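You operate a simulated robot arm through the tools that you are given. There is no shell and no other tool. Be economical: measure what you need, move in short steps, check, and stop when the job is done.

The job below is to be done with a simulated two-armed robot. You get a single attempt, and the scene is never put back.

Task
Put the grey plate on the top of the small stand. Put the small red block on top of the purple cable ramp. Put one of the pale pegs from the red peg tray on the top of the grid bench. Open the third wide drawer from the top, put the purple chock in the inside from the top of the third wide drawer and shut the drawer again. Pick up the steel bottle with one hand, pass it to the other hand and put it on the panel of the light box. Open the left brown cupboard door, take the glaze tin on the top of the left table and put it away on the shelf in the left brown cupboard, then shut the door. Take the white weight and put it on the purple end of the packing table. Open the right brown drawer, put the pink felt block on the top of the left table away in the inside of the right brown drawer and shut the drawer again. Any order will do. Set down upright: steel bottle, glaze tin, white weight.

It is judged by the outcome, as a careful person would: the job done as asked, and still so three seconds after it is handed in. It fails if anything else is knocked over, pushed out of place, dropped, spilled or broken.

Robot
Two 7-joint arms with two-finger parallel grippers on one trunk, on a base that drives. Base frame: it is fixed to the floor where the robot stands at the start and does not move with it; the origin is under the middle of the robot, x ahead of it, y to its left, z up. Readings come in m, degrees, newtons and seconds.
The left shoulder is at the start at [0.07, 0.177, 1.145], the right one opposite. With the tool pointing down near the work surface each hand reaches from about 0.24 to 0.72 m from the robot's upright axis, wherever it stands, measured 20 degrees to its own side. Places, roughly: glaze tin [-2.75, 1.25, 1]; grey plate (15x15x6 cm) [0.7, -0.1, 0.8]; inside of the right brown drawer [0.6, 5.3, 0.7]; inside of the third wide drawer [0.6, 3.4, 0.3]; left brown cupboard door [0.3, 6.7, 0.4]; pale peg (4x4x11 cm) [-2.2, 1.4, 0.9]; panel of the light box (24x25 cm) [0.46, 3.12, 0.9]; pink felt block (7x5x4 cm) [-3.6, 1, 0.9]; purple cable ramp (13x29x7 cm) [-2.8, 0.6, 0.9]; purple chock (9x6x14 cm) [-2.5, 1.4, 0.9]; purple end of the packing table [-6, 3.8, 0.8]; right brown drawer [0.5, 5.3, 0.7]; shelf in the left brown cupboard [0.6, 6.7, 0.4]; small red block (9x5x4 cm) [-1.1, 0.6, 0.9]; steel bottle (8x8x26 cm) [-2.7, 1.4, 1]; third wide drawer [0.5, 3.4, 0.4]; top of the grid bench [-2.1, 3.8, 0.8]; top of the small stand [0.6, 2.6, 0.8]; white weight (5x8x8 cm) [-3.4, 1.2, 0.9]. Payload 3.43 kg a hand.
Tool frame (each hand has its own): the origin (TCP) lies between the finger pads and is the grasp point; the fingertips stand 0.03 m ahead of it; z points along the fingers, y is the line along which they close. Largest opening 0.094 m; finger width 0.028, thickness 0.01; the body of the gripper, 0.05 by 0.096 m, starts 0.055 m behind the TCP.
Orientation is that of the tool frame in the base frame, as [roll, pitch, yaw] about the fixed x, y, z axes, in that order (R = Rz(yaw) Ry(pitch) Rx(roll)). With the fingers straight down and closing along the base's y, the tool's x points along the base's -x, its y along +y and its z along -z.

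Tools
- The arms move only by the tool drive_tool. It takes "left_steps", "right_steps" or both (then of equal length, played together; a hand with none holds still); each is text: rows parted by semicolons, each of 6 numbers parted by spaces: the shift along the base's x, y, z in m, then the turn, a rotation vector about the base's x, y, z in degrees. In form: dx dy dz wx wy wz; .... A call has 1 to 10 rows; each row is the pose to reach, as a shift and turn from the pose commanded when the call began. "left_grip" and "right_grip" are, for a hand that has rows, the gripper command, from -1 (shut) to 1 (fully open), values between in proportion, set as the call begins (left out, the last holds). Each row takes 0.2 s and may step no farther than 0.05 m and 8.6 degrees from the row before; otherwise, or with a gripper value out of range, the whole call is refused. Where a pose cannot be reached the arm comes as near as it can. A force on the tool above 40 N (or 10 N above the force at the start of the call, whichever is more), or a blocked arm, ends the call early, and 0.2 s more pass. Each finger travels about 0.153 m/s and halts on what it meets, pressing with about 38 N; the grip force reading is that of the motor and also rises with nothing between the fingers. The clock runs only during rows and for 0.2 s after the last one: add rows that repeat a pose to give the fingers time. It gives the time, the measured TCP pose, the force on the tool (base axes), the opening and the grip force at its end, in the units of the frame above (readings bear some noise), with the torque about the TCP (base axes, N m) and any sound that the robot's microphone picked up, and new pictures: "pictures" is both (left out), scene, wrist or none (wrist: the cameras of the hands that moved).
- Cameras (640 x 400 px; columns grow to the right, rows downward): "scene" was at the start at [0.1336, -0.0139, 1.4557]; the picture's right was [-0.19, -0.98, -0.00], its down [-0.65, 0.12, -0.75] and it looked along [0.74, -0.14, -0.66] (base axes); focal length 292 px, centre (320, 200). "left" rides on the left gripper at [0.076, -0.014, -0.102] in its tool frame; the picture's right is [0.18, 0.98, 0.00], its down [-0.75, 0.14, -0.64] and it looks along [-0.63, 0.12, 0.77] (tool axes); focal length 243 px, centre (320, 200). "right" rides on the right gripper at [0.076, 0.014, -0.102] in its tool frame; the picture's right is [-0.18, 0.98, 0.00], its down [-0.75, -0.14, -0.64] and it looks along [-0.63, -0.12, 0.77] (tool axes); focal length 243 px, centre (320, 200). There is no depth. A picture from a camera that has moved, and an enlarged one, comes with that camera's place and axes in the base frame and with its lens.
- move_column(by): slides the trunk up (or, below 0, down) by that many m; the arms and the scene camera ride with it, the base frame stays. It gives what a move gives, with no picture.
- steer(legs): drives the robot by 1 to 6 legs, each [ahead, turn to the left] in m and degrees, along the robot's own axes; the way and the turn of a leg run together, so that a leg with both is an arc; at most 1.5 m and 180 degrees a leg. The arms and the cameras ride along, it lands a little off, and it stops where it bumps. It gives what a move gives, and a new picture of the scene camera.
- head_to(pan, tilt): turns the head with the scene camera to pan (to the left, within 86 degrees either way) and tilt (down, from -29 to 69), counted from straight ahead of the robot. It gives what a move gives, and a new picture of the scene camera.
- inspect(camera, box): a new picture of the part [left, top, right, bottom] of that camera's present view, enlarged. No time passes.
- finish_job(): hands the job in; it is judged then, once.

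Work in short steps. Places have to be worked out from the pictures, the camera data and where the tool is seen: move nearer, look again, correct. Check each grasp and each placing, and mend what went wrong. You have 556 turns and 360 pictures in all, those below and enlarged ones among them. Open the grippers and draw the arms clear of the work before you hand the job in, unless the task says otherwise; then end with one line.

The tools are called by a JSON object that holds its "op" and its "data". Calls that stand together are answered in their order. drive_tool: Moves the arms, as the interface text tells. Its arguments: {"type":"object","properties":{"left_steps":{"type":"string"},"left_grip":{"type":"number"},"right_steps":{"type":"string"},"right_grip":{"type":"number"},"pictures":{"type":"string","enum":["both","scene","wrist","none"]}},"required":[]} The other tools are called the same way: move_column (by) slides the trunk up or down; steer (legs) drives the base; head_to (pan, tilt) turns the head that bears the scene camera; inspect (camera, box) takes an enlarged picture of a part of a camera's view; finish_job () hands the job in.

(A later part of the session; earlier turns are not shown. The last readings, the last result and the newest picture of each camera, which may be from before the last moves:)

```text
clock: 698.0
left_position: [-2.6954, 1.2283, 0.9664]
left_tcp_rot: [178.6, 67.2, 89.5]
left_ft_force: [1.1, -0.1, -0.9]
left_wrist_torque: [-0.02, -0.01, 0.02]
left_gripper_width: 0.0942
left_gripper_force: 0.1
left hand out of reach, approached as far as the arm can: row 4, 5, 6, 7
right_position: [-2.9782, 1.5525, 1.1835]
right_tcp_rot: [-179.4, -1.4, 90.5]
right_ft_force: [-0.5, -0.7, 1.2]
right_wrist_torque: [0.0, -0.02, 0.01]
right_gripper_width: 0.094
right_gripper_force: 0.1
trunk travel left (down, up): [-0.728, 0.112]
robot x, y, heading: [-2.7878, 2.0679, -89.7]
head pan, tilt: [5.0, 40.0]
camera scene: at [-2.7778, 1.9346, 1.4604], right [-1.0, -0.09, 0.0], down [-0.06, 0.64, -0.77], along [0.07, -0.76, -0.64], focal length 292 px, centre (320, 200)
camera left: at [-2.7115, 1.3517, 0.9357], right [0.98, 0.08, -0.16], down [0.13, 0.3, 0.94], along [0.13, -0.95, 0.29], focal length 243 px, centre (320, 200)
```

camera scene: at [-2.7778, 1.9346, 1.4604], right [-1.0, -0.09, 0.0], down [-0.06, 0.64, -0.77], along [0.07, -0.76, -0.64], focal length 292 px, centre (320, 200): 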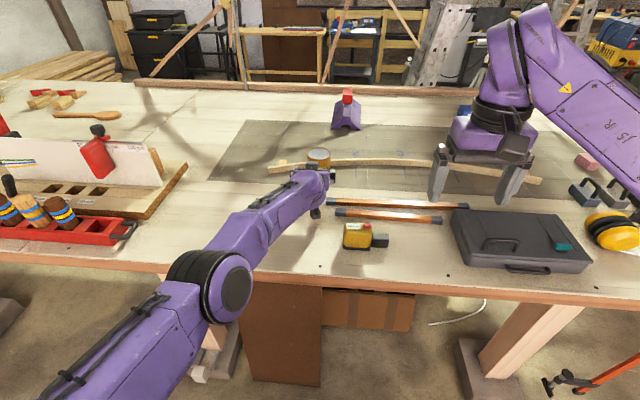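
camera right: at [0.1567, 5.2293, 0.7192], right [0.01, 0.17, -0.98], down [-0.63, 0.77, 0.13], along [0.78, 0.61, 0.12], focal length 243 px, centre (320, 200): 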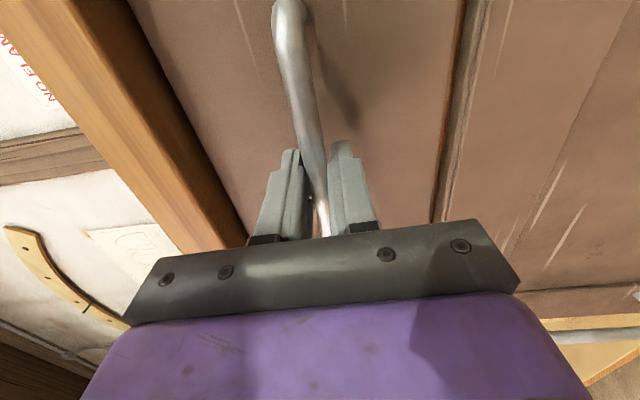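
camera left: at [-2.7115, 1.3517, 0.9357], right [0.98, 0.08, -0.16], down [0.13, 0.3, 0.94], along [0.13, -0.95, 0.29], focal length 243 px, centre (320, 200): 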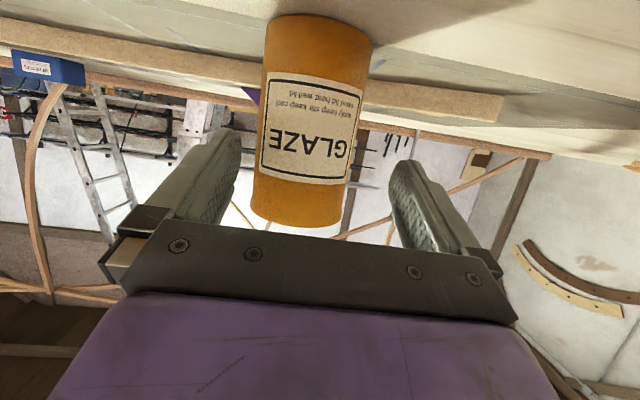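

At the arm's limit. I'll pull the hand back 10 cm, drive the base forward 14 cm, and re-approach with slack.

{"op": "drive_tool", "data": {"left_steps": "-0.003 0.03 0 0 0 0; -0.005 0.06 0 0 0 0; -0.006 0.09 0 0 0 0; -0.006 0.12 0.005 0 0 0", "pictures": "none"}}

{"op": "steer", "data": {"legs": [[0.1, 0]]}}

{"op": "inspect", "data": {"camera": "left", "box": [0, 0, 640, 400]}}

```text
clock: 699.0
left_position: [-2.7033, 1.3512, 0.9725]
left_tcp_rot: [178.7, 67.3, 89.3]
left_ft_force: [-0.3, 0.2, 0.7]
left_wrist_torque: [-0.02, -0.03, -0.02]
left_gripper_width: 0.094
left_gripper_force: 0.0
right_position: [-2.9771, 1.5529, 1.1841]
right_tcp_rot: [-179.4, -1.4, 90.4]
right_ft_force: [-0.1, -0.4, 0.2]
right_wrist_torque: [-0.06, 0.0, 0.03]
right_gripper_width: 0.0939
right_gripper_force: 0.0
trunk travel left (down, up): [-0.728, 0.112]
robot x, y, heading: [-2.7856, 2.0694, -89.4]
head pan, tilt: [5.0, 40.0]
```

```text
clock: 700.2
left_position: [-2.703, 1.2507, 0.9731]
left_tcp_rot: [178.7, 67.3, 89.2]
left_ft_force: [-0.3, 0.2, 1.0]
left_wrist_torque: [0.0, 0.02, 0.02]
left_gripper_width: 0.094
left_gripper_force: 0.1
right_position: [-2.978, 1.4564, 1.184]
right_tcp_rot: [-179.4, -1.2, 90.6]
right_ft_force: [0.1, 0.1, 0.7]
right_wrist_torque: [-0.02, -0.01, 0.0]
right_gripper_width: 0.0943
right_gripper_force: 0.0
trunk travel left (down, up): [-0.728, 0.112]
robot x, y, heading: [-2.7854, 1.9685, -89.4]
head pan, tilt: [5.0, 40.0]
camera scene: at [-2.7771, 1.8383, 1.4608], right [-1.0, -0.09, 0.0], down [-0.06, 0.64, -0.77], along [0.07, -0.76, -0.64], focal length 292 px, centre (320, 200)
```

scene: 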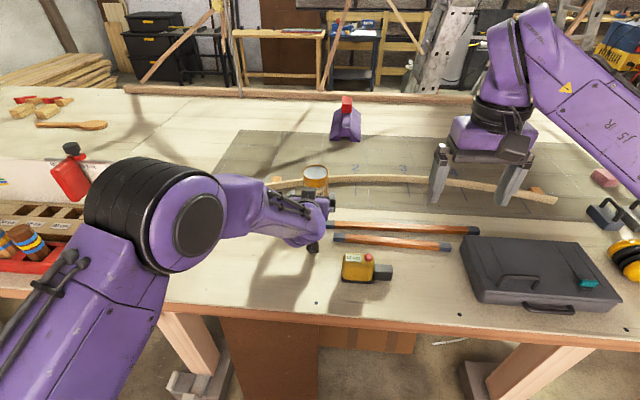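

```text
1.00 times, centred on (320, 200) of left (not enlarged: the box is as wide or as high as the picture)
camera zoom: at [-2.7179, 1.3752, 0.9426], right [0.98, 0.08, -0.16], down [0.13, 0.3, 0.94], along [0.12, -0.95, 0.29], focal length 243 px, centre (320, 200)
```

zoom: 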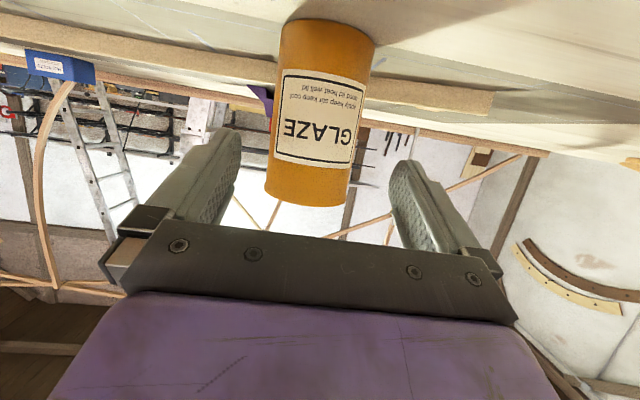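

Exactly centred now (x≈−2.703). Advancing onto the tin.

{"op": "drive_tool", "data": {"left_steps": "0 -0.02 -0.005 0 0 0; 0 -0.04 -0.01 0 0 0; 0 -0.06 -0.01 0 0 0; 0 -0.075 -0.01 0 0 0; 0 -0.088 -0.01 0 0 0", "pictures": "wrist"}}

```text
clock: 701.4
left_position: [-2.7033, 1.1616, 0.9607]
left_tcp_rot: [178.6, 67.2, 89.3]
left_ft_force: [0.0, 1.2, 1.1]
left_wrist_torque: [-0.01, 0.02, -0.01]
left_gripper_width: 0.0943
left_gripper_force: 0.0
right_position: [-2.9774, 1.4538, 1.1833]
right_tcp_rot: [-179.3, -1.4, 90.5]
right_ft_force: [-0.2, -0.6, 0.3]
right_wrist_torque: [0.0, 0.02, -0.02]
right_gripper_width: 0.0943
right_gripper_force: 0.0
trunk travel left (down, up): [-0.728, 0.112]
robot x, y, heading: [-2.7856, 1.971, -89.6]
head pan, tilt: [5.0, 40.0]
camera left: at [-2.7178, 1.2852, 0.9304], right [0.98, 0.08, -0.16], down [0.13, 0.3, 0.94], along [0.12, -0.95, 0.29], focal length 243 px, centre (320, 200)
```

left: 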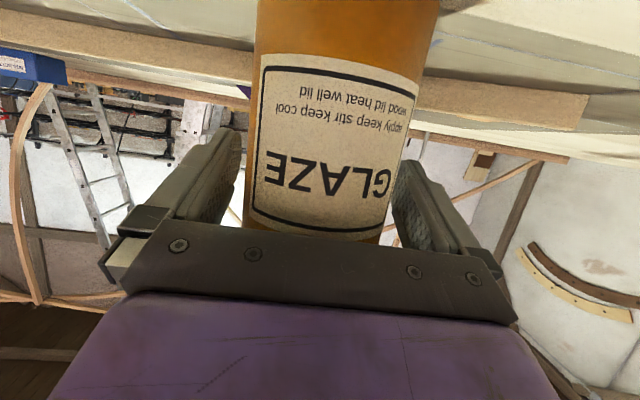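

The tin is between the pads. Closing and lifting slightly.

{"op": "drive_tool", "data": {"left_steps": "0 0 0 0 0 0; 0 0 0 0 0 0; 0 0 0 0 0 0; 0 0 0.01 0 0 0; 0 0 0.025 0 0 0; 0 0 0.045 0 0 0; 0 0 0.065 0 0 0", "left_grip": -1}}

```text
clock: 703.0
left_position: [-2.7032, 1.1612, 1.0263]
left_tcp_rot: [178.6, 67.1, 89.3]
left_ft_force: [0.3, 1.0, -4.0]
left_wrist_torque: [-0.04, -0.01, 0.02]
left_gripper_width: 0.076
left_gripper_force: 38.1
right_position: [-2.9763, 1.454, 1.183]
right_tcp_rot: [-179.3, -1.5, 90.5]
right_ft_force: [-0.8, 0.4, -0.5]
right_wrist_torque: [0.0, 0.02, 0.0]
right_gripper_width: 0.094
right_gripper_force: 0.1
trunk travel left (down, up): [-0.728, 0.112]
robot x, y, heading: [-2.7906, 1.9693, -89.8]
head pan, tilt: [5.0, 40.0]
camera scene: at [-2.7771, 1.8351, 1.4604], right [-1.0, -0.09, 0.0], down [-0.06, 0.64, -0.77], along [0.07, -0.76, -0.64], focal length 292 px, centre (320, 200)
camera left: at [-2.7184, 1.285, 0.996], right [0.98, 0.08, -0.16], down [0.13, 0.3, 0.95], along [0.12, -0.95, 0.28], focal length 243 px, centre (320, 200)
```

scene: 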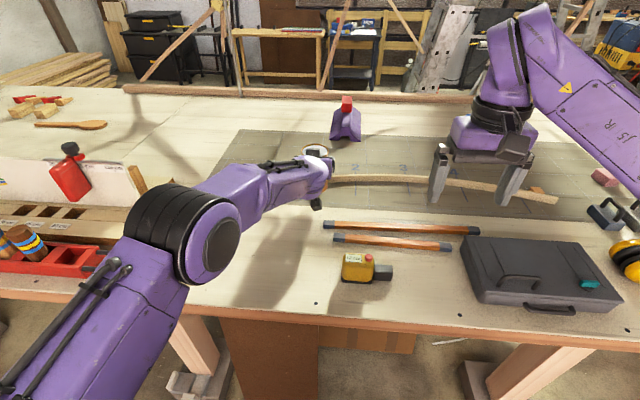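
left: 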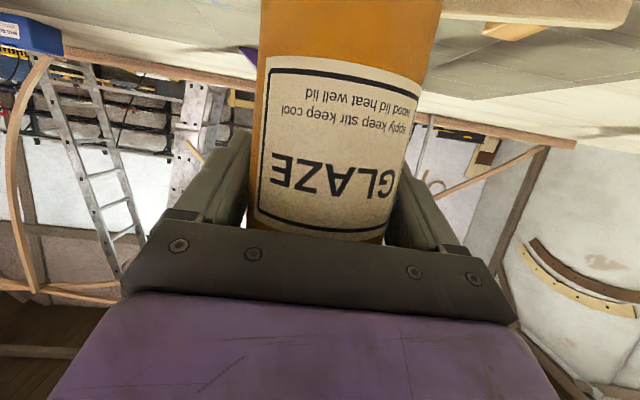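

The tin is held upright (4 N). I'll draw it back and up, then go look at the felt block and what stands near that corner.

{"op": "drive_tool", "data": {"left_steps": "0 0.03 0.02 0 0 0; 0 0.06 0.04 0 0 0; 0 0.1 0.06 0 0 0; 0 0.14 0.07 0 0 0; 0 0.18 0.08 0 0 0; 0 0.21 0.09 0 0 0", "pictures": "none"}}

{"op": "steer", "data": {"legs": [[-0.45, 0], [0, -90], [0.8, 0], [0, 90]]}}

{"op": "head_to", "data": {"pan": -10, "tilt": 40}}

```text
clock: 704.4
left_position: [-2.7023, 1.3731, 1.117]
left_tcp_rot: [178.7, 67.1, 89.4]
left_ft_force: [-0.4, 0.7, -4.3]
left_wrist_torque: [0.0, -0.02, 0.03]
left_gripper_width: 0.0759
left_gripper_force: 38.4
right_position: [-2.9788, 1.4539, 1.1845]
right_tcp_rot: [-179.4, -1.4, 90.5]
right_ft_force: [0.3, -0.1, -0.3]
right_wrist_torque: [0.0, 0.02, -0.03]
right_gripper_width: 0.0941
right_gripper_force: 0.1
trunk travel left (down, up): [-0.728, 0.112]
robot x, y, heading: [-2.7861, 1.9685, -89.8]
head pan, tilt: [5.0, 40.0]
```

```text
clock: 718.5
left_position: [-3.5023, 1.8055, 1.1161]
left_tcp_rot: [178.6, 67.1, 89.3]
left_ft_force: [0.1, -0.2, -4.0]
left_wrist_torque: [-0.04, 0.02, 0.01]
left_gripper_width: 0.0758
left_gripper_force: 37.9
right_position: [-3.7766, 1.8882, 1.1831]
right_tcp_rot: [-179.4, -1.5, 90.3]
right_ft_force: [0.2, 0.3, -0.5]
right_wrist_torque: [-0.03, -0.02, -0.03]
right_gripper_width: 0.094
right_gripper_force: 0.1
trunk travel left (down, up): [-0.728, 0.112]
robot x, y, heading: [-3.5872, 2.4034, -89.7]
head pan, tilt: [5.0, 40.0]
camera scene: at [-3.5759, 2.2694, 1.4603], right [-1.0, -0.09, 0.0], down [-0.06, 0.64, -0.77], along [0.07, -0.76, -0.64], focal length 292 px, centre (320, 200)
```

scene: 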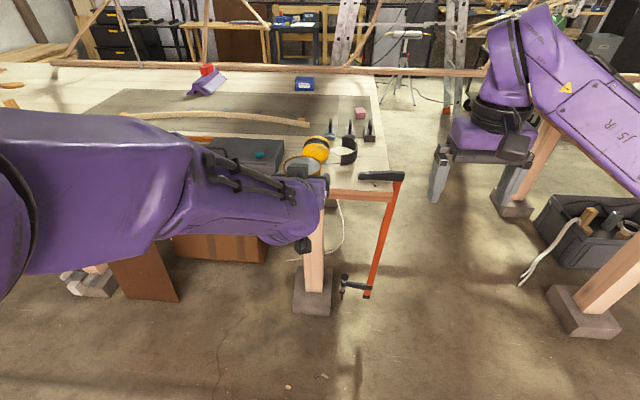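

```text
clock: 719.3
left_position: [-3.5008, 1.8059, 1.1155]
left_tcp_rot: [178.7, 67.2, 89.2]
left_ft_force: [-0.7, 1.1, -4.1]
left_wrist_torque: [0.0, 0.03, -0.01]
left_gripper_width: 0.0754
left_gripper_force: 37.8
right_position: [-3.776, 1.8885, 1.1842]
right_tcp_rot: [-179.3, -1.5, 90.5]
right_ft_force: [-0.2, 0.8, -0.8]
right_wrist_torque: [0.03, 0.02, 0.02]
right_gripper_width: 0.094
right_gripper_force: 0.1
trunk travel left (down, up): [-0.728, 0.112]
robot x, y, heading: [-3.5843, 2.4019, -89.4]
head pan, tilt: [-10.0, 40.0]
camera scene: at [-3.5978, 2.2703, 1.4603], right [-0.99, 0.17, 0.0], down [0.11, 0.63, -0.77], along [-0.13, -0.75, -0.64], focal length 292 px, centre (320, 200)
```

scene: 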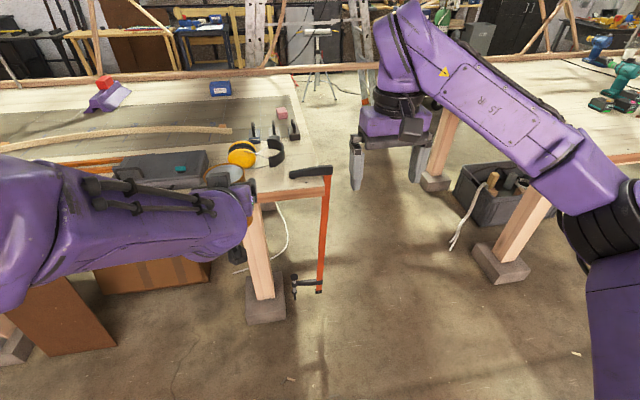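

There's a ~1 m gap beyond the table end, so I can reach the felt from there. Driving into the gap at x≈−4.2 and facing +x.

{"op": "steer", "data": {"legs": [[0, -90.4], [0.63, 0], [0, 90], [0.7, 0]]}}

{"op": "head_to", "data": {"pan": 0, "tilt": 45}}

```text
clock: 733.9
left_position: [-4.1209, 1.0985, 1.1163]
left_tcp_rot: [178.6, 67.0, 89.6]
left_ft_force: [-0.2, 0.0, -2.8]
left_wrist_torque: [0.0, -0.02, 0.0]
left_gripper_width: 0.0756
left_gripper_force: 37.6
right_position: [-4.3947, 1.179, 1.1825]
right_tcp_rot: [-179.3, -1.4, 90.7]
right_ft_force: [0.2, 0.2, 0.5]
right_wrist_torque: [0.0, 0.0, 0.04]
right_gripper_width: 0.0939
right_gripper_force: 0.0
trunk travel left (down, up): [-0.728, 0.112]
robot x, y, heading: [-4.2049, 1.6911, -89.4]
head pan, tilt: [-10.0, 40.0]
camera scene: at [-4.2186, 1.562, 1.4604], right [-0.99, 0.17, 0.0], down [0.11, 0.63, -0.77], along [-0.13, -0.76, -0.64], focal length 292 px, centre (320, 200)
```

scene: 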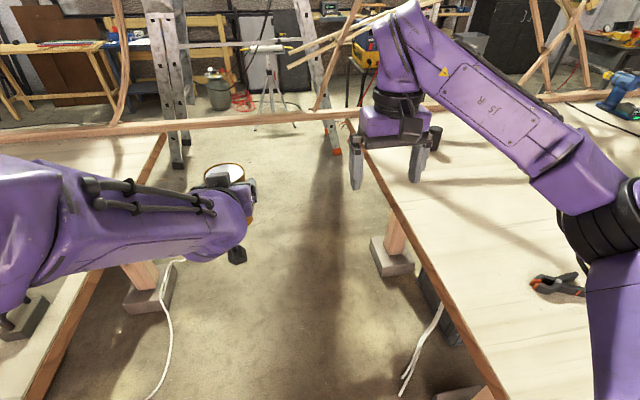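

```text
clock: 734.6
left_position: [-4.12, 1.0974, 1.1153]
left_tcp_rot: [178.6, 67.1, 89.6]
left_ft_force: [0.6, 0.7, -4.1]
left_wrist_torque: [-0.01, 0.03, 0.01]
left_gripper_width: 0.0756
left_gripper_force: 38.3
right_position: [-4.3946, 1.1777, 1.1834]
right_tcp_rot: [-179.4, -1.5, 90.5]
right_ft_force: [0.4, -0.6, -0.9]
right_wrist_torque: [-0.01, 0.02, 0.01]
right_gripper_width: 0.0941
right_gripper_force: 0.0
trunk travel left (down, up): [-0.728, 0.112]
robot x, y, heading: [-4.2077, 1.6911, -89.3]
head pan, tilt: [0.0, 45.0]
camera scene: at [-4.204, 1.5637, 1.4531], right [-1.0, -0.01, 0.0], down [-0.01, 0.71, -0.71], along [0.01, -0.71, -0.71], focal length 292 px, centre (320, 200)
```

scene: 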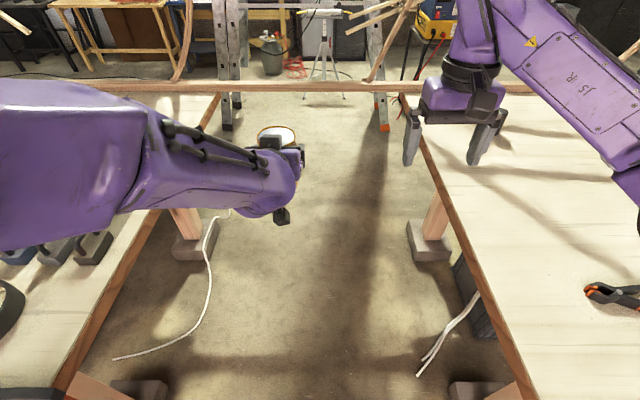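

The gap is 0.77 m wide (x −4.54…−3.77). Advancing 0.57 m and turning to face +x.

{"op": "steer", "data": {"legs": [[0.55, 0], [0, 89.4]]}}

{"op": "head_to", "data": {"pan": -15, "tilt": 50}}

```text
clock: 741.6
left_position: [-3.6048, 1.2346, 1.1168]
left_tcp_rot: [178.6, 67.1, 179.4]
left_ft_force: [0.1, -0.1, -3.7]
left_wrist_torque: [0.0, -0.03, -0.02]
left_gripper_width: 0.0756
left_gripper_force: 38.2
right_position: [-3.6853, 0.9581, 1.1831]
right_tcp_rot: [-179.5, -1.5, -179.3]
right_ft_force: [0.5, -0.7, -0.2]
right_wrist_torque: [0.02, 0.02, 0.02]
right_gripper_width: 0.094
right_gripper_force: 0.0
trunk travel left (down, up): [-0.728, 0.112]
robot x, y, heading: [-4.2025, 1.1522, 0.3]
head pan, tilt: [0.0, 45.0]
camera scene: at [-4.0684, 1.1517, 1.4531], right [0.01, -1.0, 0.0], down [-0.71, 0.0, -0.71], along [0.71, 0.0, -0.71], focal length 292 px, centre (320, 200)
```

scene: 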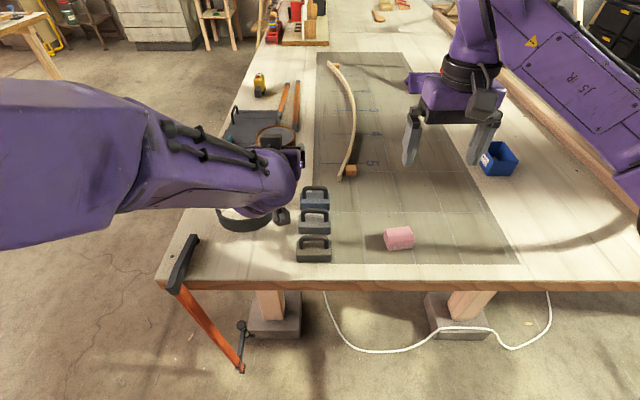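

```text
clock: 742.3
left_position: [-3.605, 1.2346, 1.1149]
left_tcp_rot: [178.5, 67.0, 179.4]
left_ft_force: [0.5, 0.9, -3.2]
left_wrist_torque: [0.0, 0.05, 0.0]
left_gripper_width: 0.0756
left_gripper_force: 38.0
right_position: [-3.6841, 0.9579, 1.1837]
right_tcp_rot: [-179.4, -1.5, -179.4]
right_ft_force: [0.3, 0.9, 0.2]
right_wrist_torque: [0.0, 0.0, -0.02]
right_gripper_width: 0.0941
right_gripper_force: 0.0
trunk travel left (down, up): [-0.728, 0.112]
robot x, y, heading: [-4.2027, 1.1486, 0.4]
head pan, tilt: [-15.0, 50.0]
camera scene: at [-4.0752, 1.1321, 1.4462], right [-0.25, -0.97, 0.0], down [-0.74, 0.19, -0.64], along [0.62, -0.16, -0.77], focal length 292 px, centre (320, 200)
```

scene: 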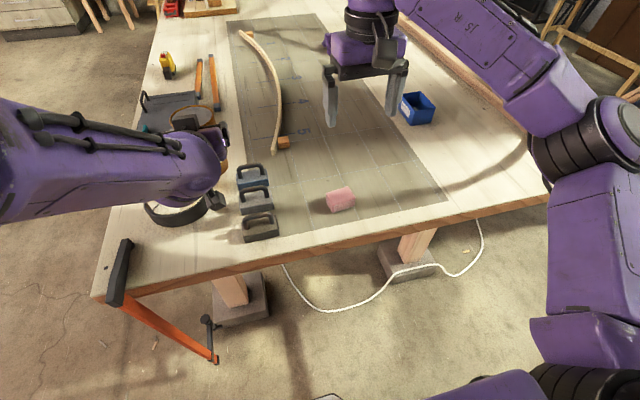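

The felt is at (−3.641, 0.969), right under the right hand. Moving over it for a close look.

{"op": "drive_tool", "data": {"right_steps": "0.015 0.004 -0.03 0 0 0; 0.03 0.008 -0.06 0 0 0; 0.043 0.011 -0.09 0 0 0; 0.043 0.011 -0.12 0 0 0", "pictures": "wrist"}}

```text
clock: 743.3
left_position: [-3.6045, 1.2333, 1.1153]
left_tcp_rot: [178.4, 67.1, 179.3]
left_ft_force: [0.7, -0.5, -3.6]
left_wrist_torque: [-0.03, 0.0, 0.01]
left_gripper_width: 0.0757
left_gripper_force: 38.2
right_position: [-3.642, 0.9686, 1.0616]
right_tcp_rot: [-179.5, -1.5, -179.4]
right_ft_force: [0.0, 0.1, 0.0]
right_wrist_torque: [0.01, 0.01, 0.0]
right_gripper_width: 0.094
right_gripper_force: 0.0
trunk travel left (down, up): [-0.728, 0.112]
robot x, y, heading: [-4.1989, 1.1491, 0.1]
head pan, tilt: [-15.0, 50.0]
camera right: at [-3.7159, 0.983, 1.1661], right [0.17, 0.98, -0.01], down [0.77, -0.13, 0.62], along [0.61, -0.12, -0.78], focal length 243 px, centre (320, 200)
```

right: 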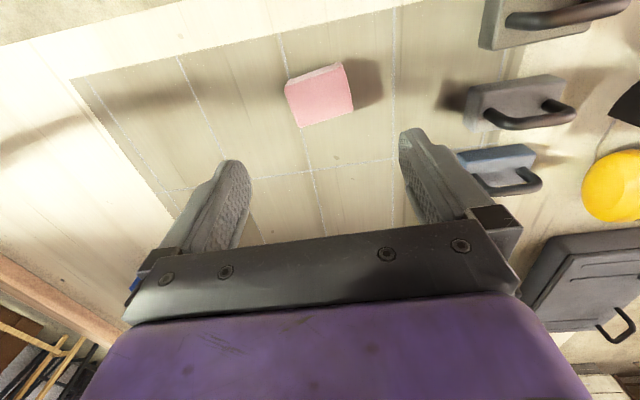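

Felt centre at (−3.648, 0.967), turned ~7°. Descending to z≈0.913 and closing.

{"op": "drive_tool", "data": {"right_steps": "-0.003 -0.001 -0.04 0 0 4; -0.006 -0.002 -0.08 0 0 7; -0.006 -0.002 -0.115 0 0 7; -0.006 -0.002 -0.14 0 0 7; -0.006 -0.002 -0.147 0 0 7; -0.006 -0.002 -0.147 0 0 7", "pictures": "wrist"}}

```text
clock: 744.7
left_position: [-3.604, 1.2344, 1.1159]
left_tcp_rot: [178.6, 67.2, 179.4]
left_ft_force: [0.3, -0.5, -3.7]
left_wrist_torque: [0.0, 0.04, -0.02]
left_gripper_width: 0.0753
left_gripper_force: 38.0
right_position: [-3.6471, 0.9675, 0.9163]
right_tcp_rot: [-179.3, -1.5, -172.4]
right_ft_force: [0.4, -0.3, 0.4]
right_wrist_torque: [-0.04, 0.0, -0.02]
right_gripper_width: 0.0941
right_gripper_force: 0.1
trunk travel left (down, up): [-0.728, 0.112]
robot x, y, heading: [-4.1973, 1.154, 0.4]
head pan, tilt: [-15.0, 50.0]
camera right: at [-3.7238, 0.9725, 1.02], right [0.05, 1.0, -0.02], down [0.78, -0.03, 0.62], along [0.62, -0.04, -0.78], focal length 243 px, centre (320, 200)
```

right: 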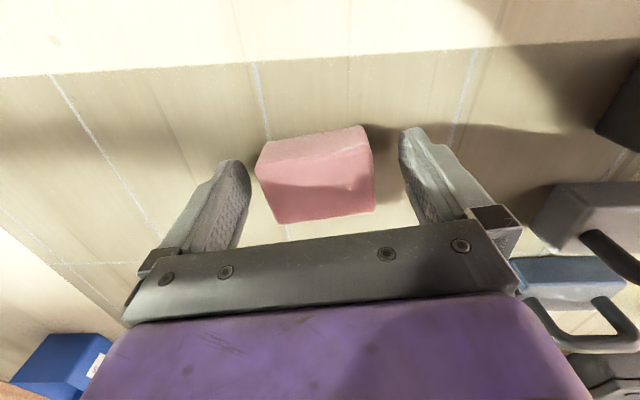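

Felt lies neatly between the fingers. Closing and lifting.

{"op": "drive_tool", "data": {"right_steps": "0 0 0 0 0 0; 0 0 0 0 0 0; 0 0 0 0 0 0; 0 0 0.01 0 0 0; 0 0 0.03 0 0 0; 0 0 0.07 0 0 0; 0 0 0.11 0 0 0; 0 0 0.15 0 0 0; 0 0 0.19 0 0 0; 0 0 0.23 0 0 0", "right_grip": -1}}

```text
clock: 746.9
left_position: [-3.6044, 1.2348, 1.116]
left_tcp_rot: [178.7, 67.3, 179.5]
left_ft_force: [-0.3, 0.2, -3.5]
left_wrist_torque: [0.0, -0.01, -0.04]
left_gripper_width: 0.0755
left_gripper_force: 38.4
right_position: [-3.6487, 0.9675, 1.1478]
right_tcp_rot: [-179.2, -1.4, -172.5]
right_ft_force: [0.7, 0.5, 1.0]
right_wrist_torque: [0.01, -0.01, -0.02]
right_gripper_width: 0.0671
right_gripper_force: 37.8
trunk travel left (down, up): [-0.728, 0.112]
robot x, y, heading: [-4.1984, 1.149, 0.4]
head pan, tilt: [-15.0, 50.0]
camera scene: at [-4.0762, 1.1326, 1.4462], right [-0.25, -0.97, 0.0], down [-0.74, 0.19, -0.64], along [0.62, -0.16, -0.77], focal length 292 px, centre (320, 200)
camera right: at [-3.7238, 0.9729, 1.252], right [0.05, 1.0, -0.02], down [0.78, -0.03, 0.62], along [0.62, -0.04, -0.78], focal length 243 px, centre (320, 200)
```

scene: 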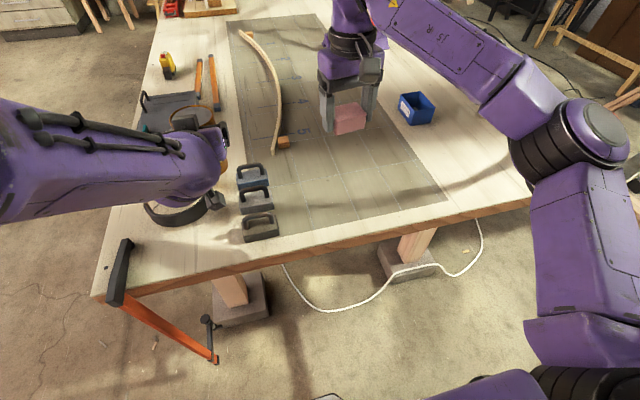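
right: 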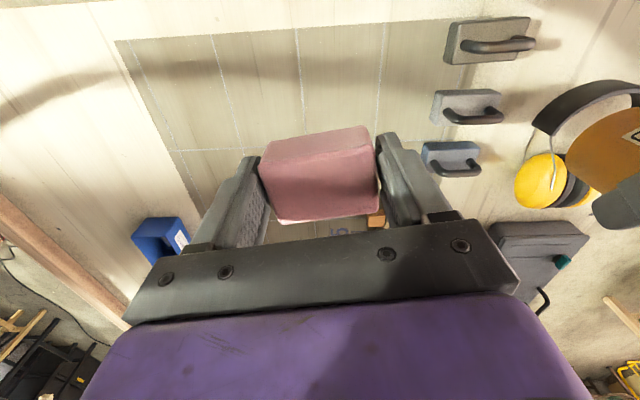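

Felt held (6.7 cm). Leaving the gap and driving back to the brown cabinets.

{"op": "steer", "data": {"legs": [[0, 89.6], [1.3, 0], [0, -90], [1.2, 0], [1.2, 0], [1.1, 0]]}}

{"op": "steer", "data": {"legs": [[0, 90], [1.5, 0], [1.4, 0], [0, -90]]}}

{"op": "head_to", "data": {"pan": 0, "tilt": 42}}

```text
clock: 777.7
left_position: [-0.126, 2.6138, 1.1161]
left_tcp_rot: [178.6, 67.1, -179.5]
left_ft_force: [-1.2, -0.6, -2.7]
left_wrist_torque: [0.0, 0.03, 0.02]
left_gripper_width: 0.0755
left_gripper_force: 38.2
right_position: [-0.164, 2.3472, 1.1477]
right_tcp_rot: [-179.5, -1.3, -171.2]
right_ft_force: [0.1, -0.4, 0.1]
right_wrist_torque: [0.0, -0.02, 0.01]
right_gripper_width: 0.0627
right_gripper_force: 38.1
trunk travel left (down, up): [-0.728, 0.112]
robot x, y, heading: [-0.7198, 2.5202, 1.6]
head pan, tilt: [-15.0, 50.0]
camera scene: at [-0.5945, 2.503, 1.4462], right [-0.23, -0.97, 0.0], down [-0.75, 0.18, -0.64], along [0.62, -0.15, -0.77], focal length 292 px, centre (320, 200)
```

scene: 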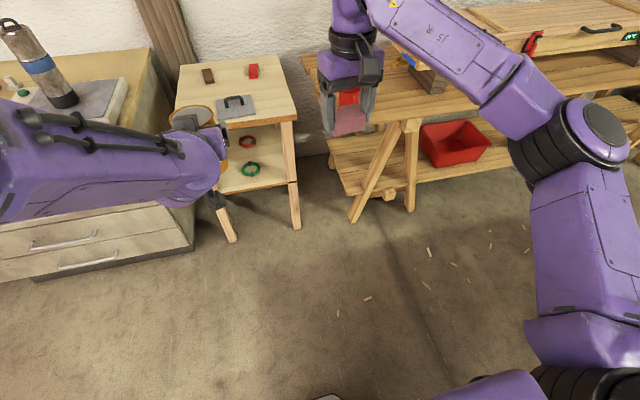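

```text
clock: 799.3
left_position: [-0.2386, 5.4936, 1.1167]
left_tcp_rot: [178.6, 67.0, -179.7]
left_ft_force: [0.0, 0.9, -4.4]
left_wrist_torque: [0.04, 0.03, 0.0]
left_gripper_width: 0.0751
left_gripper_force: 37.7
right_position: [-0.2768, 5.2261, 1.148]
right_tcp_rot: [-179.4, -1.5, -171.4]
right_ft_force: [-0.2, 0.4, 0.2]
right_wrist_torque: [0.02, 0.0, -0.02]
right_gripper_width: 0.0625
right_gripper_force: 37.6
trunk travel left (down, up): [-0.728, 0.112]
robot x, y, heading: [-0.8362, 5.4, 1.3]
head pan, tilt: [-15.0, 50.0]
camera scene: at [-0.708, 5.3839, 1.4462], right [-0.24, -0.97, 0.0], down [-0.74, 0.18, -0.64], along [0.62, -0.15, -0.77], focal length 292 px, centre (320, 200)
```

scene: 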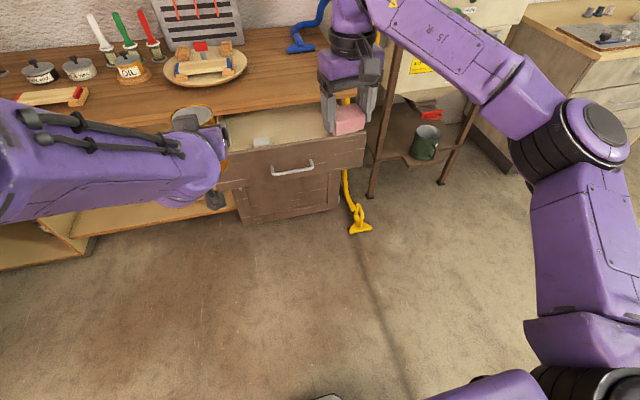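

```text
clock: 800.1
left_position: [-0.2386, 5.4937, 1.1162]
left_tcp_rot: [178.6, 67.2, -179.8]
left_ft_force: [1.2, 0.0, -3.8]
left_wrist_torque: [0.02, -0.01, 0.0]
left_gripper_width: 0.0751
left_gripper_force: 38.1
right_position: [-0.2775, 5.2252, 1.1473]
right_tcp_rot: [-179.4, -1.4, -171.6]
right_ft_force: [-1.1, 0.2, -0.7]
right_wrist_torque: [0.02, -0.03, 0.0]
right_gripper_width: 0.0628
right_gripper_force: 38.1
trunk travel left (down, up): [-0.728, 0.112]
robot x, y, heading: [-0.8353, 5.3993, 1.2]
head pan, tilt: [0.0, 42.0]
camera scene: at [-0.6993, 5.4037, 1.4574], right [0.02, -1.0, 0.0], down [-0.67, -0.01, -0.74], along [0.74, 0.02, -0.67], focal length 292 px, centre (320, 200)
```

scene: 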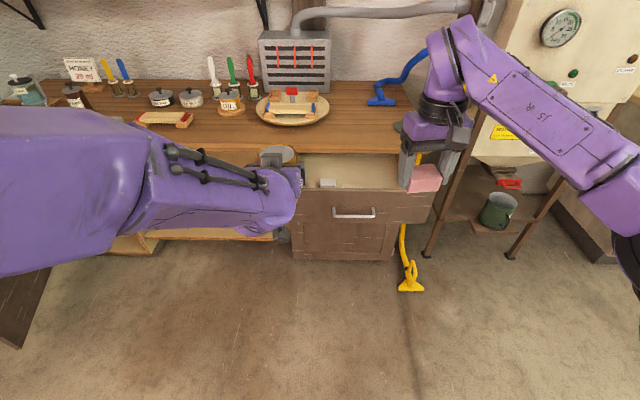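

Felt in the right hand, tin in the left; the drawer is still open. Moving ahead 0.38 m and looking down into the drawer.

{"op": "steer", "data": {"legs": [[0.38, -1.2]]}}

{"op": "head_to", "data": {"pan": -12, "tilt": 55}}

```text
clock: 802.5
left_position: [0.1452, 5.4846, 1.116]
left_tcp_rot: [178.8, 67.1, 179.0]
left_ft_force: [0.0, -0.3, -3.5]
left_wrist_torque: [-0.02, -0.03, -0.02]
left_gripper_width: 0.0752
left_gripper_force: 38.0
right_position: [0.0995, 5.2188, 1.1474]
right_tcp_rot: [-179.4, -1.4, -172.9]
right_ft_force: [0.6, 0.1, -0.7]
right_wrist_torque: [0.0, 0.0, 0.01]
right_gripper_width: 0.0625
right_gripper_force: 38.2
trunk travel left (down, up): [-0.728, 0.112]
robot x, y, heading: [-0.4486, 5.4065, -0.0]
head pan, tilt: [0.0, 42.0]
camera scene: at [-0.3186, 5.4055, 1.4575], right [0.0, -1.0, 0.0], down [-0.67, 0.0, -0.74], along [0.74, 0.0, -0.67], focal length 292 px, centre (320, 200)
```

scene: 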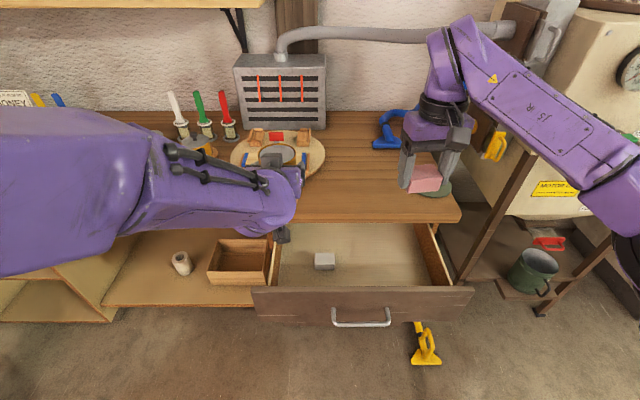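

```text
clock: 803.3
left_position: [0.1444, 5.4851, 1.115]
left_tcp_rot: [178.7, 67.1, 179.2]
left_ft_force: [0.0, 0.3, -4.7]
left_wrist_torque: [-0.02, 0.0, 0.0]
left_gripper_width: 0.0749
left_gripper_force: 38.1
right_position: [0.0984, 5.2169, 1.1472]
right_tcp_rot: [-179.4, -1.5, -172.8]
right_ft_force: [0.2, -0.1, -0.1]
right_wrist_torque: [0.02, 0.04, 0.02]
right_gripper_width: 0.0628
right_gripper_force: 38.4
trunk travel left (down, up): [-0.728, 0.112]
robot x, y, heading: [-0.4501, 5.4036, 0.1]
head pan, tilt: [-12.0, 55.0]
camera scene: at [-0.3303, 5.3905, 1.4396], right [-0.21, -0.98, 0.0], down [-0.8, 0.17, -0.57], along [0.56, -0.12, -0.82], focal length 292 px, centre (320, 200)
```

scene: 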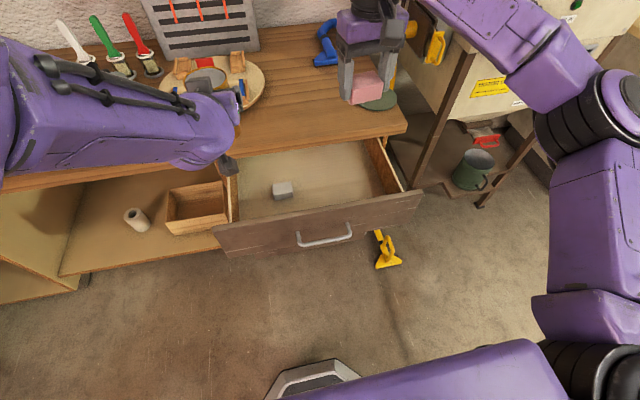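

Free floor at about (0.16, 5.22). Moving over it and lowering.

{"op": "drive_tool", "data": {"right_steps": "0.03 0 0 0 0 0; 0.06 0.002 -0.02 0 0 0; 0.06 0.002 -0.065 0 0 0; 0.06 0.002 -0.11 0 0 0; 0.06 0.002 -0.155 0 0 0; 0.06 0.002 -0.2 0 0 0; 0.06 0.002 -0.245 0 0 0; 0.06 0.002 -0.285 0 0 0; 0.06 0.002 -0.32 0 0 0; 0.06 0.002 -0.35 0 0 0"}}

```text
clock: 805.5
left_position: [0.1438, 5.4837, 1.1149]
left_tcp_rot: [178.7, 67.1, 179.1]
left_ft_force: [-0.3, -0.5, -3.6]
left_wrist_torque: [0.01, 0.0, -0.01]
left_gripper_width: 0.0752
left_gripper_force: 38.2
right_position: [0.1602, 5.2195, 0.7961]
right_tcp_rot: [-179.3, -1.3, -172.8]
right_ft_force: [0.4, 0.2, -0.1]
right_wrist_torque: [0.0, 0.01, 0.05]
right_gripper_width: 0.0625
right_gripper_force: 37.8
trunk travel left (down, up): [-0.728, 0.112]
robot x, y, heading: [-0.4511, 5.4016, -0.3]
head pan, tilt: [-12.0, 55.0]
camera scene: at [-0.3303, 5.3906, 1.4396], right [-0.21, -0.98, 0.0], down [-0.8, 0.17, -0.57], along [0.56, -0.12, -0.82], focal length 292 px, centre (320, 200)
camera right: at [0.0841, 5.2254, 0.9009], right [0.06, 1.0, -0.01], down [0.78, -0.04, 0.62], along [0.62, -0.05, -0.78], focal length 243 px, centre (320, 200)
```

scene: 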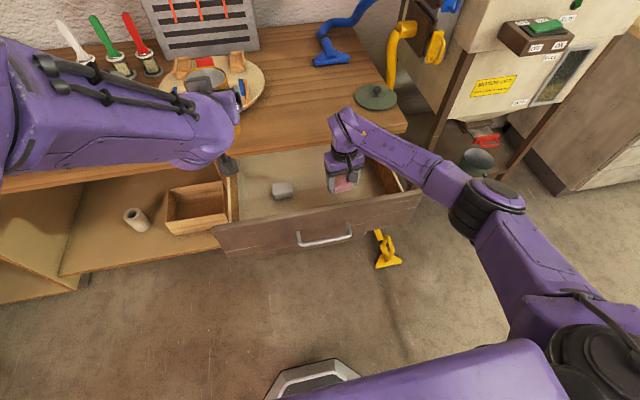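
right: 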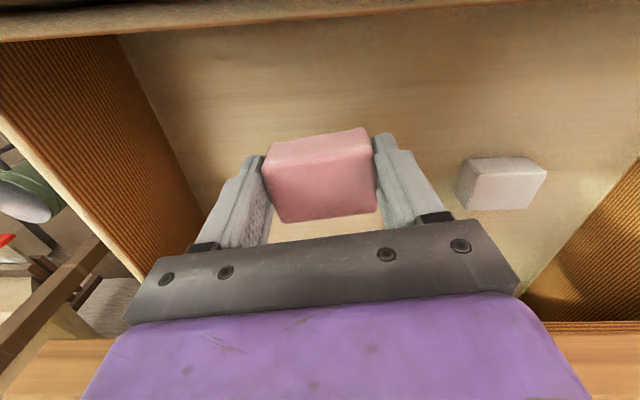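

Inside the drawer, well clear of the grey block. Lowering to contact.

{"op": "drive_tool", "data": {"right_steps": "0 0 -0.02 0 0 0; 0 0 -0.035 0 0 0; 0 0 -0.045 0 0 0; 0 0 -0.053 0 0 0; 0 0 -0.061 0 0 0; 0 0 -0.069 0 0 0; 0 0 -0.077 0 0 0; 0 0 -0.085 0 0 0", "pictures": "wrist"}}

```text
clock: 807.3
left_position: [0.1386, 5.4865, 1.1193]
left_tcp_rot: [178.7, 67.4, 179.3]
left_ft_force: [0.7, 0.1, -4.9]
left_wrist_torque: [0.02, 0.02, 0.0]
left_gripper_width: 0.0748
left_gripper_force: 38.0
right_position: [0.1577, 5.2208, 0.7197]
right_tcp_rot: [-179.4, -0.7, -172.8]
right_ft_force: [0.8, -5.1, 41.9]
right_wrist_torque: [0.59, 0.57, 0.05]
right_gripper_width: 0.0626
right_gripper_force: 38.2
trunk travel left (down, up): [-0.728, 0.112]
robot x, y, heading: [-0.4526, 5.4029, -0.2]
head pan, tilt: [-12.0, 55.0]
camera right: at [0.0812, 5.2266, 0.8232], right [0.06, 1.0, -0.01], down [0.77, -0.04, 0.63], along [0.63, -0.05, -0.77], focal length 243 px, centre (320, 200)
```

right: 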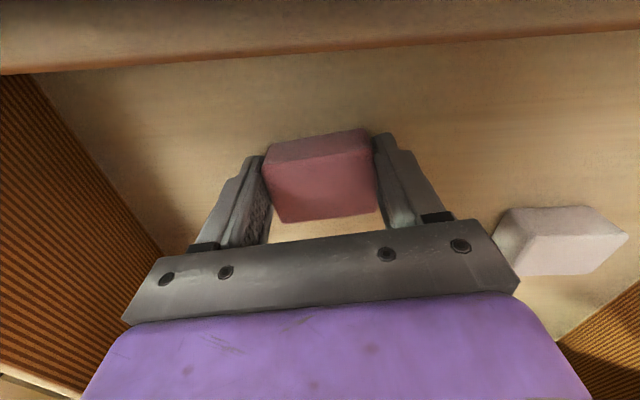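

On the floor. Easing up, opening and rising.

{"op": "drive_tool", "data": {"right_steps": "0 0 0.004 0 0 0; 0 0 0.004 0 0 0", "pictures": "none"}}

{"op": "drive_tool", "data": {"right_steps": "0 0 0 0 0 0; 0 0 0 0 0 0; 0 0 0 0 0 0; 0 0 0.03 0 0 0; 0 0 0.07 0 0 0; 0 0 0.115 0 0 0; 0 0 0.16 0 0 0; 0 0 0.205 0 0 0; -0.03 0 0.24 0 0 0; -0.06 -0.03 0.26 0 0 -7", "right_grip": 1}}

```text
clock: 807.9
left_position: [0.1402, 5.4861, 1.1184]
left_tcp_rot: [178.8, 67.3, 179.2]
left_ft_force: [0.3, 0.0, -2.5]
left_wrist_torque: [0.01, 0.0, 0.02]
left_gripper_width: 0.075
left_gripper_force: 38.1
right_position: [0.1579, 5.2208, 0.7204]
right_tcp_rot: [-179.3, -1.1, -172.7]
right_ft_force: [1.0, -2.5, 34.4]
right_wrist_torque: [0.59, 0.17, 0.0]
right_gripper_width: 0.0626
right_gripper_force: 37.8
trunk travel left (down, up): [-0.728, 0.112]
robot x, y, heading: [-0.4515, 5.4051, 0.3]
head pan, tilt: [-12.0, 55.0]
```

```text
clock: 810.1
left_position: [0.1427, 5.4831, 1.1166]
left_tcp_rot: [178.4, 67.2, 178.8]
left_ft_force: [0.5, -0.2, -3.7]
left_wrist_torque: [0.0, 0.01, 0.03]
left_gripper_width: 0.0751
left_gripper_force: 37.9
right_position: [0.0982, 5.1875, 0.9772]
right_tcp_rot: [-179.5, -1.4, -179.8]
right_ft_force: [-0.5, 0.0, 0.0]
right_wrist_torque: [0.02, -0.05, 0.01]
right_gripper_width: 0.094
right_gripper_force: 0.1
trunk travel left (down, up): [-0.728, 0.112]
robot x, y, heading: [-0.4532, 5.4017, 0.1]
head pan, tilt: [-12.0, 55.0]
camera scene: at [-0.3325, 5.3879, 1.4398], right [-0.21, -0.98, 0.0], down [-0.8, 0.17, -0.57], along [0.56, -0.12, -0.82], focal length 292 px, centre (320, 200)
camera right: at [0.0245, 5.2023, 1.0799], right [0.18, 0.98, -0.01], down [0.77, -0.13, 0.62], along [0.61, -0.12, -0.78], focal length 243 px, centre (320, 200)
```

scene: 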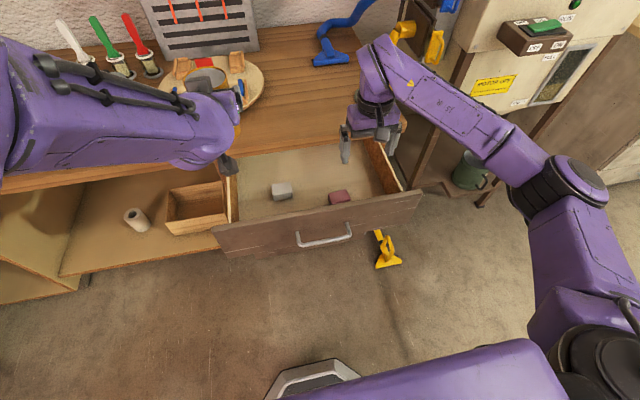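
right: 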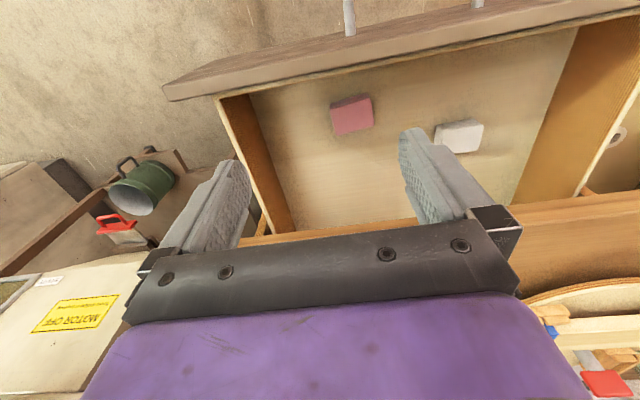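

Felt is in the drawer. Backing off, lowering the trunk 0.1 m and turning the right hand level to close the drawer by its handle.

{"op": "steer", "data": {"legs": [[-0.27, 0]]}}

{"op": "move_column", "data": {"by": -0.1}}

{"op": "drive_tool", "data": {"right_steps": "0 0.005 -0.005 -4.6 -4.6 4.6; 0 0.01 -0.01 -9.2 -9.2 9.2; 0 0.015 -0.02 -13.9 -13.9 13.9; 0 0.02 -0.03 -18.5 -18.5 18.5; 0 0.03 -0.04 -23.1 -23.1 23.1; 0 0.04 -0.05 -27.7 -27.7 27.7; 0 0.05 -0.06 -32.3 -32.3 32.3; 0 0.06 -0.07 -37 -37 37; 0 0.07 -0.08 -41.6 -41.6 41.6; 0 0.08 -0.09 -46.2 -46.2 46.2", "pictures": "none"}}

{"op": "drive_tool", "data": {"right_steps": "0 0.005 -0.01 -4.6 -4.6 4.6; 0 0.01 -0.02 -9.2 -9.2 9.2; 0 0.015 -0.03 -13.9 -13.9 13.9; 0 0.02 -0.04 -18.5 -18.5 18.5; 0 0.025 -0.05 -23.1 -23.1 23.1; 0 0.03 -0.055 -23.1 -23.1 23.1"}}

```text
clock: 812.0
left_position: [-0.1271, 5.4835, 1.1164]
left_tcp_rot: [178.6, 67.1, 179.1]
left_ft_force: [-0.1, -0.2, -4.4]
left_wrist_torque: [0.02, 0.02, -0.01]
left_gripper_width: 0.0751
left_gripper_force: 37.7
right_position: [-0.1714, 5.1891, 0.9756]
right_tcp_rot: [-179.4, -1.5, -179.6]
right_ft_force: [0.0, 0.6, 0.5]
right_wrist_torque: [-0.01, -0.05, 0.0]
right_gripper_width: 0.0941
right_gripper_force: 0.1
trunk travel left (down, up): [-0.728, 0.112]
robot x, y, heading: [-0.7212, 5.4011, 0.1]
head pan, tilt: [-12.0, 55.0]
camera scene: at [-0.6016, 5.3903, 1.4396], right [-0.21, -0.98, 0.0], down [-0.8, 0.17, -0.57], along [0.56, -0.12, -0.82], focal length 292 px, centre (320, 200)
```

scene: 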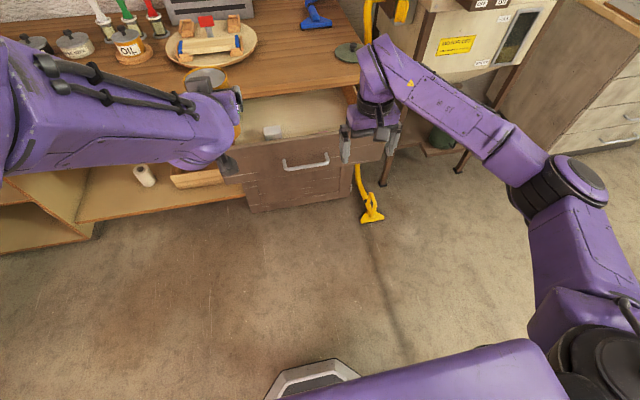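

```text
clock: 813.3
left_position: [-0.1277, 5.4848, 1.0165]
left_tcp_rot: [178.5, 67.0, 179.1]
left_ft_force: [0.1, 0.3, -3.6]
left_wrist_torque: [0.0, -0.03, 0.01]
left_gripper_width: 0.0748
left_gripper_force: 37.6
right_position: [-0.1719, 5.1894, 0.8752]
right_tcp_rot: [-179.4, -1.4, -179.7]
right_ft_force: [0.5, 0.7, -0.1]
right_wrist_torque: [0.03, -0.01, -0.02]
right_gripper_width: 0.0939
right_gripper_force: 0.1
trunk travel left (down, up): [-0.628, 0.212]
robot x, y, heading: [-0.7267, 5.4005, 0.1]
head pan, tilt: [-12.0, 55.0]
```

```text
clock: 815.5
left_position: [-0.1267, 5.4856, 1.0153]
left_tcp_rot: [178.7, 67.2, 179.1]
left_ft_force: [-0.2, 0.2, -4.4]
left_wrist_torque: [0.0, 0.0, 0.01]
left_gripper_width: 0.0752
left_gripper_force: 38.1
right_position: [-0.1711, 5.2688, 0.7853]
right_tcp_rot: [-117.6, 16.1, -119.0]
right_ft_force: [1.3, 0.3, 0.3]
right_wrist_torque: [-0.03, -0.03, -0.01]
right_gripper_width: 0.094
right_gripper_force: 0.0
trunk travel left (down, up): [-0.628, 0.212]
robot x, y, heading: [-0.7256, 5.4048, 0.3]
head pan, tilt: [-12.0, 55.0]
```

```text
clock: 816.9
left_position: [-0.1263, 5.4853, 1.0156]
left_tcp_rot: [178.7, 67.1, 179.1]
left_ft_force: [0.0, 0.2, -3.9]
left_wrist_torque: [0.0, 0.0, 0.01]
left_gripper_width: 0.0748
left_gripper_force: 38.2
right_position: [-0.1716, 5.2999, 0.731]
right_tcp_rot: [-89.4, -0.4, -91.4]
right_ft_force: [0.2, 0.3, -0.3]
right_wrist_torque: [-0.01, 0.04, 0.02]
right_gripper_width: 0.0939
right_gripper_force: 0.0
trunk travel left (down, up): [-0.628, 0.212]
robot x, y, heading: [-0.7242, 5.4058, 0.3]
head pan, tilt: [-12.0, 55.0]
camera scene: at [-0.6022, 5.3909, 1.3397], right [-0.21, -0.98, 0.0], down [-0.8, 0.17, -0.57], along [0.56, -0.12, -0.82], focal length 292 px, centre (320, 200)
camera right: at [-0.2757, 5.2256, 0.715], right [0.02, 0.18, -0.98], down [-0.63, 0.77, 0.13], along [0.78, 0.61, 0.12], focal length 243 px, centre (320, 200)
```

scene: 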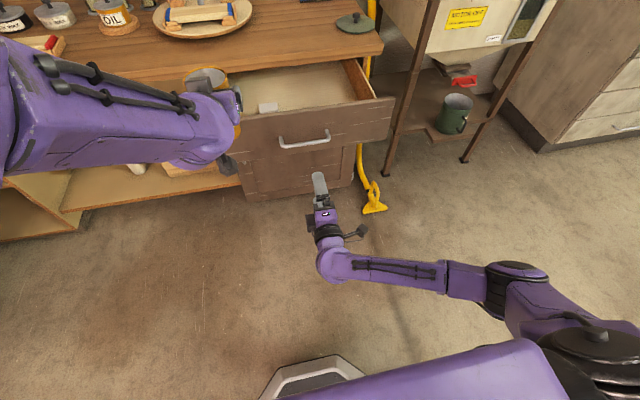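
right: 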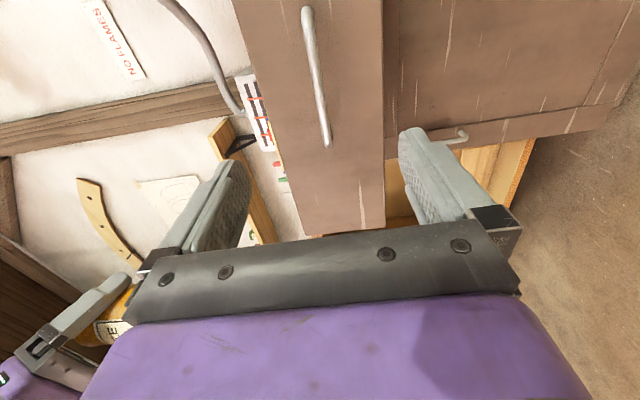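

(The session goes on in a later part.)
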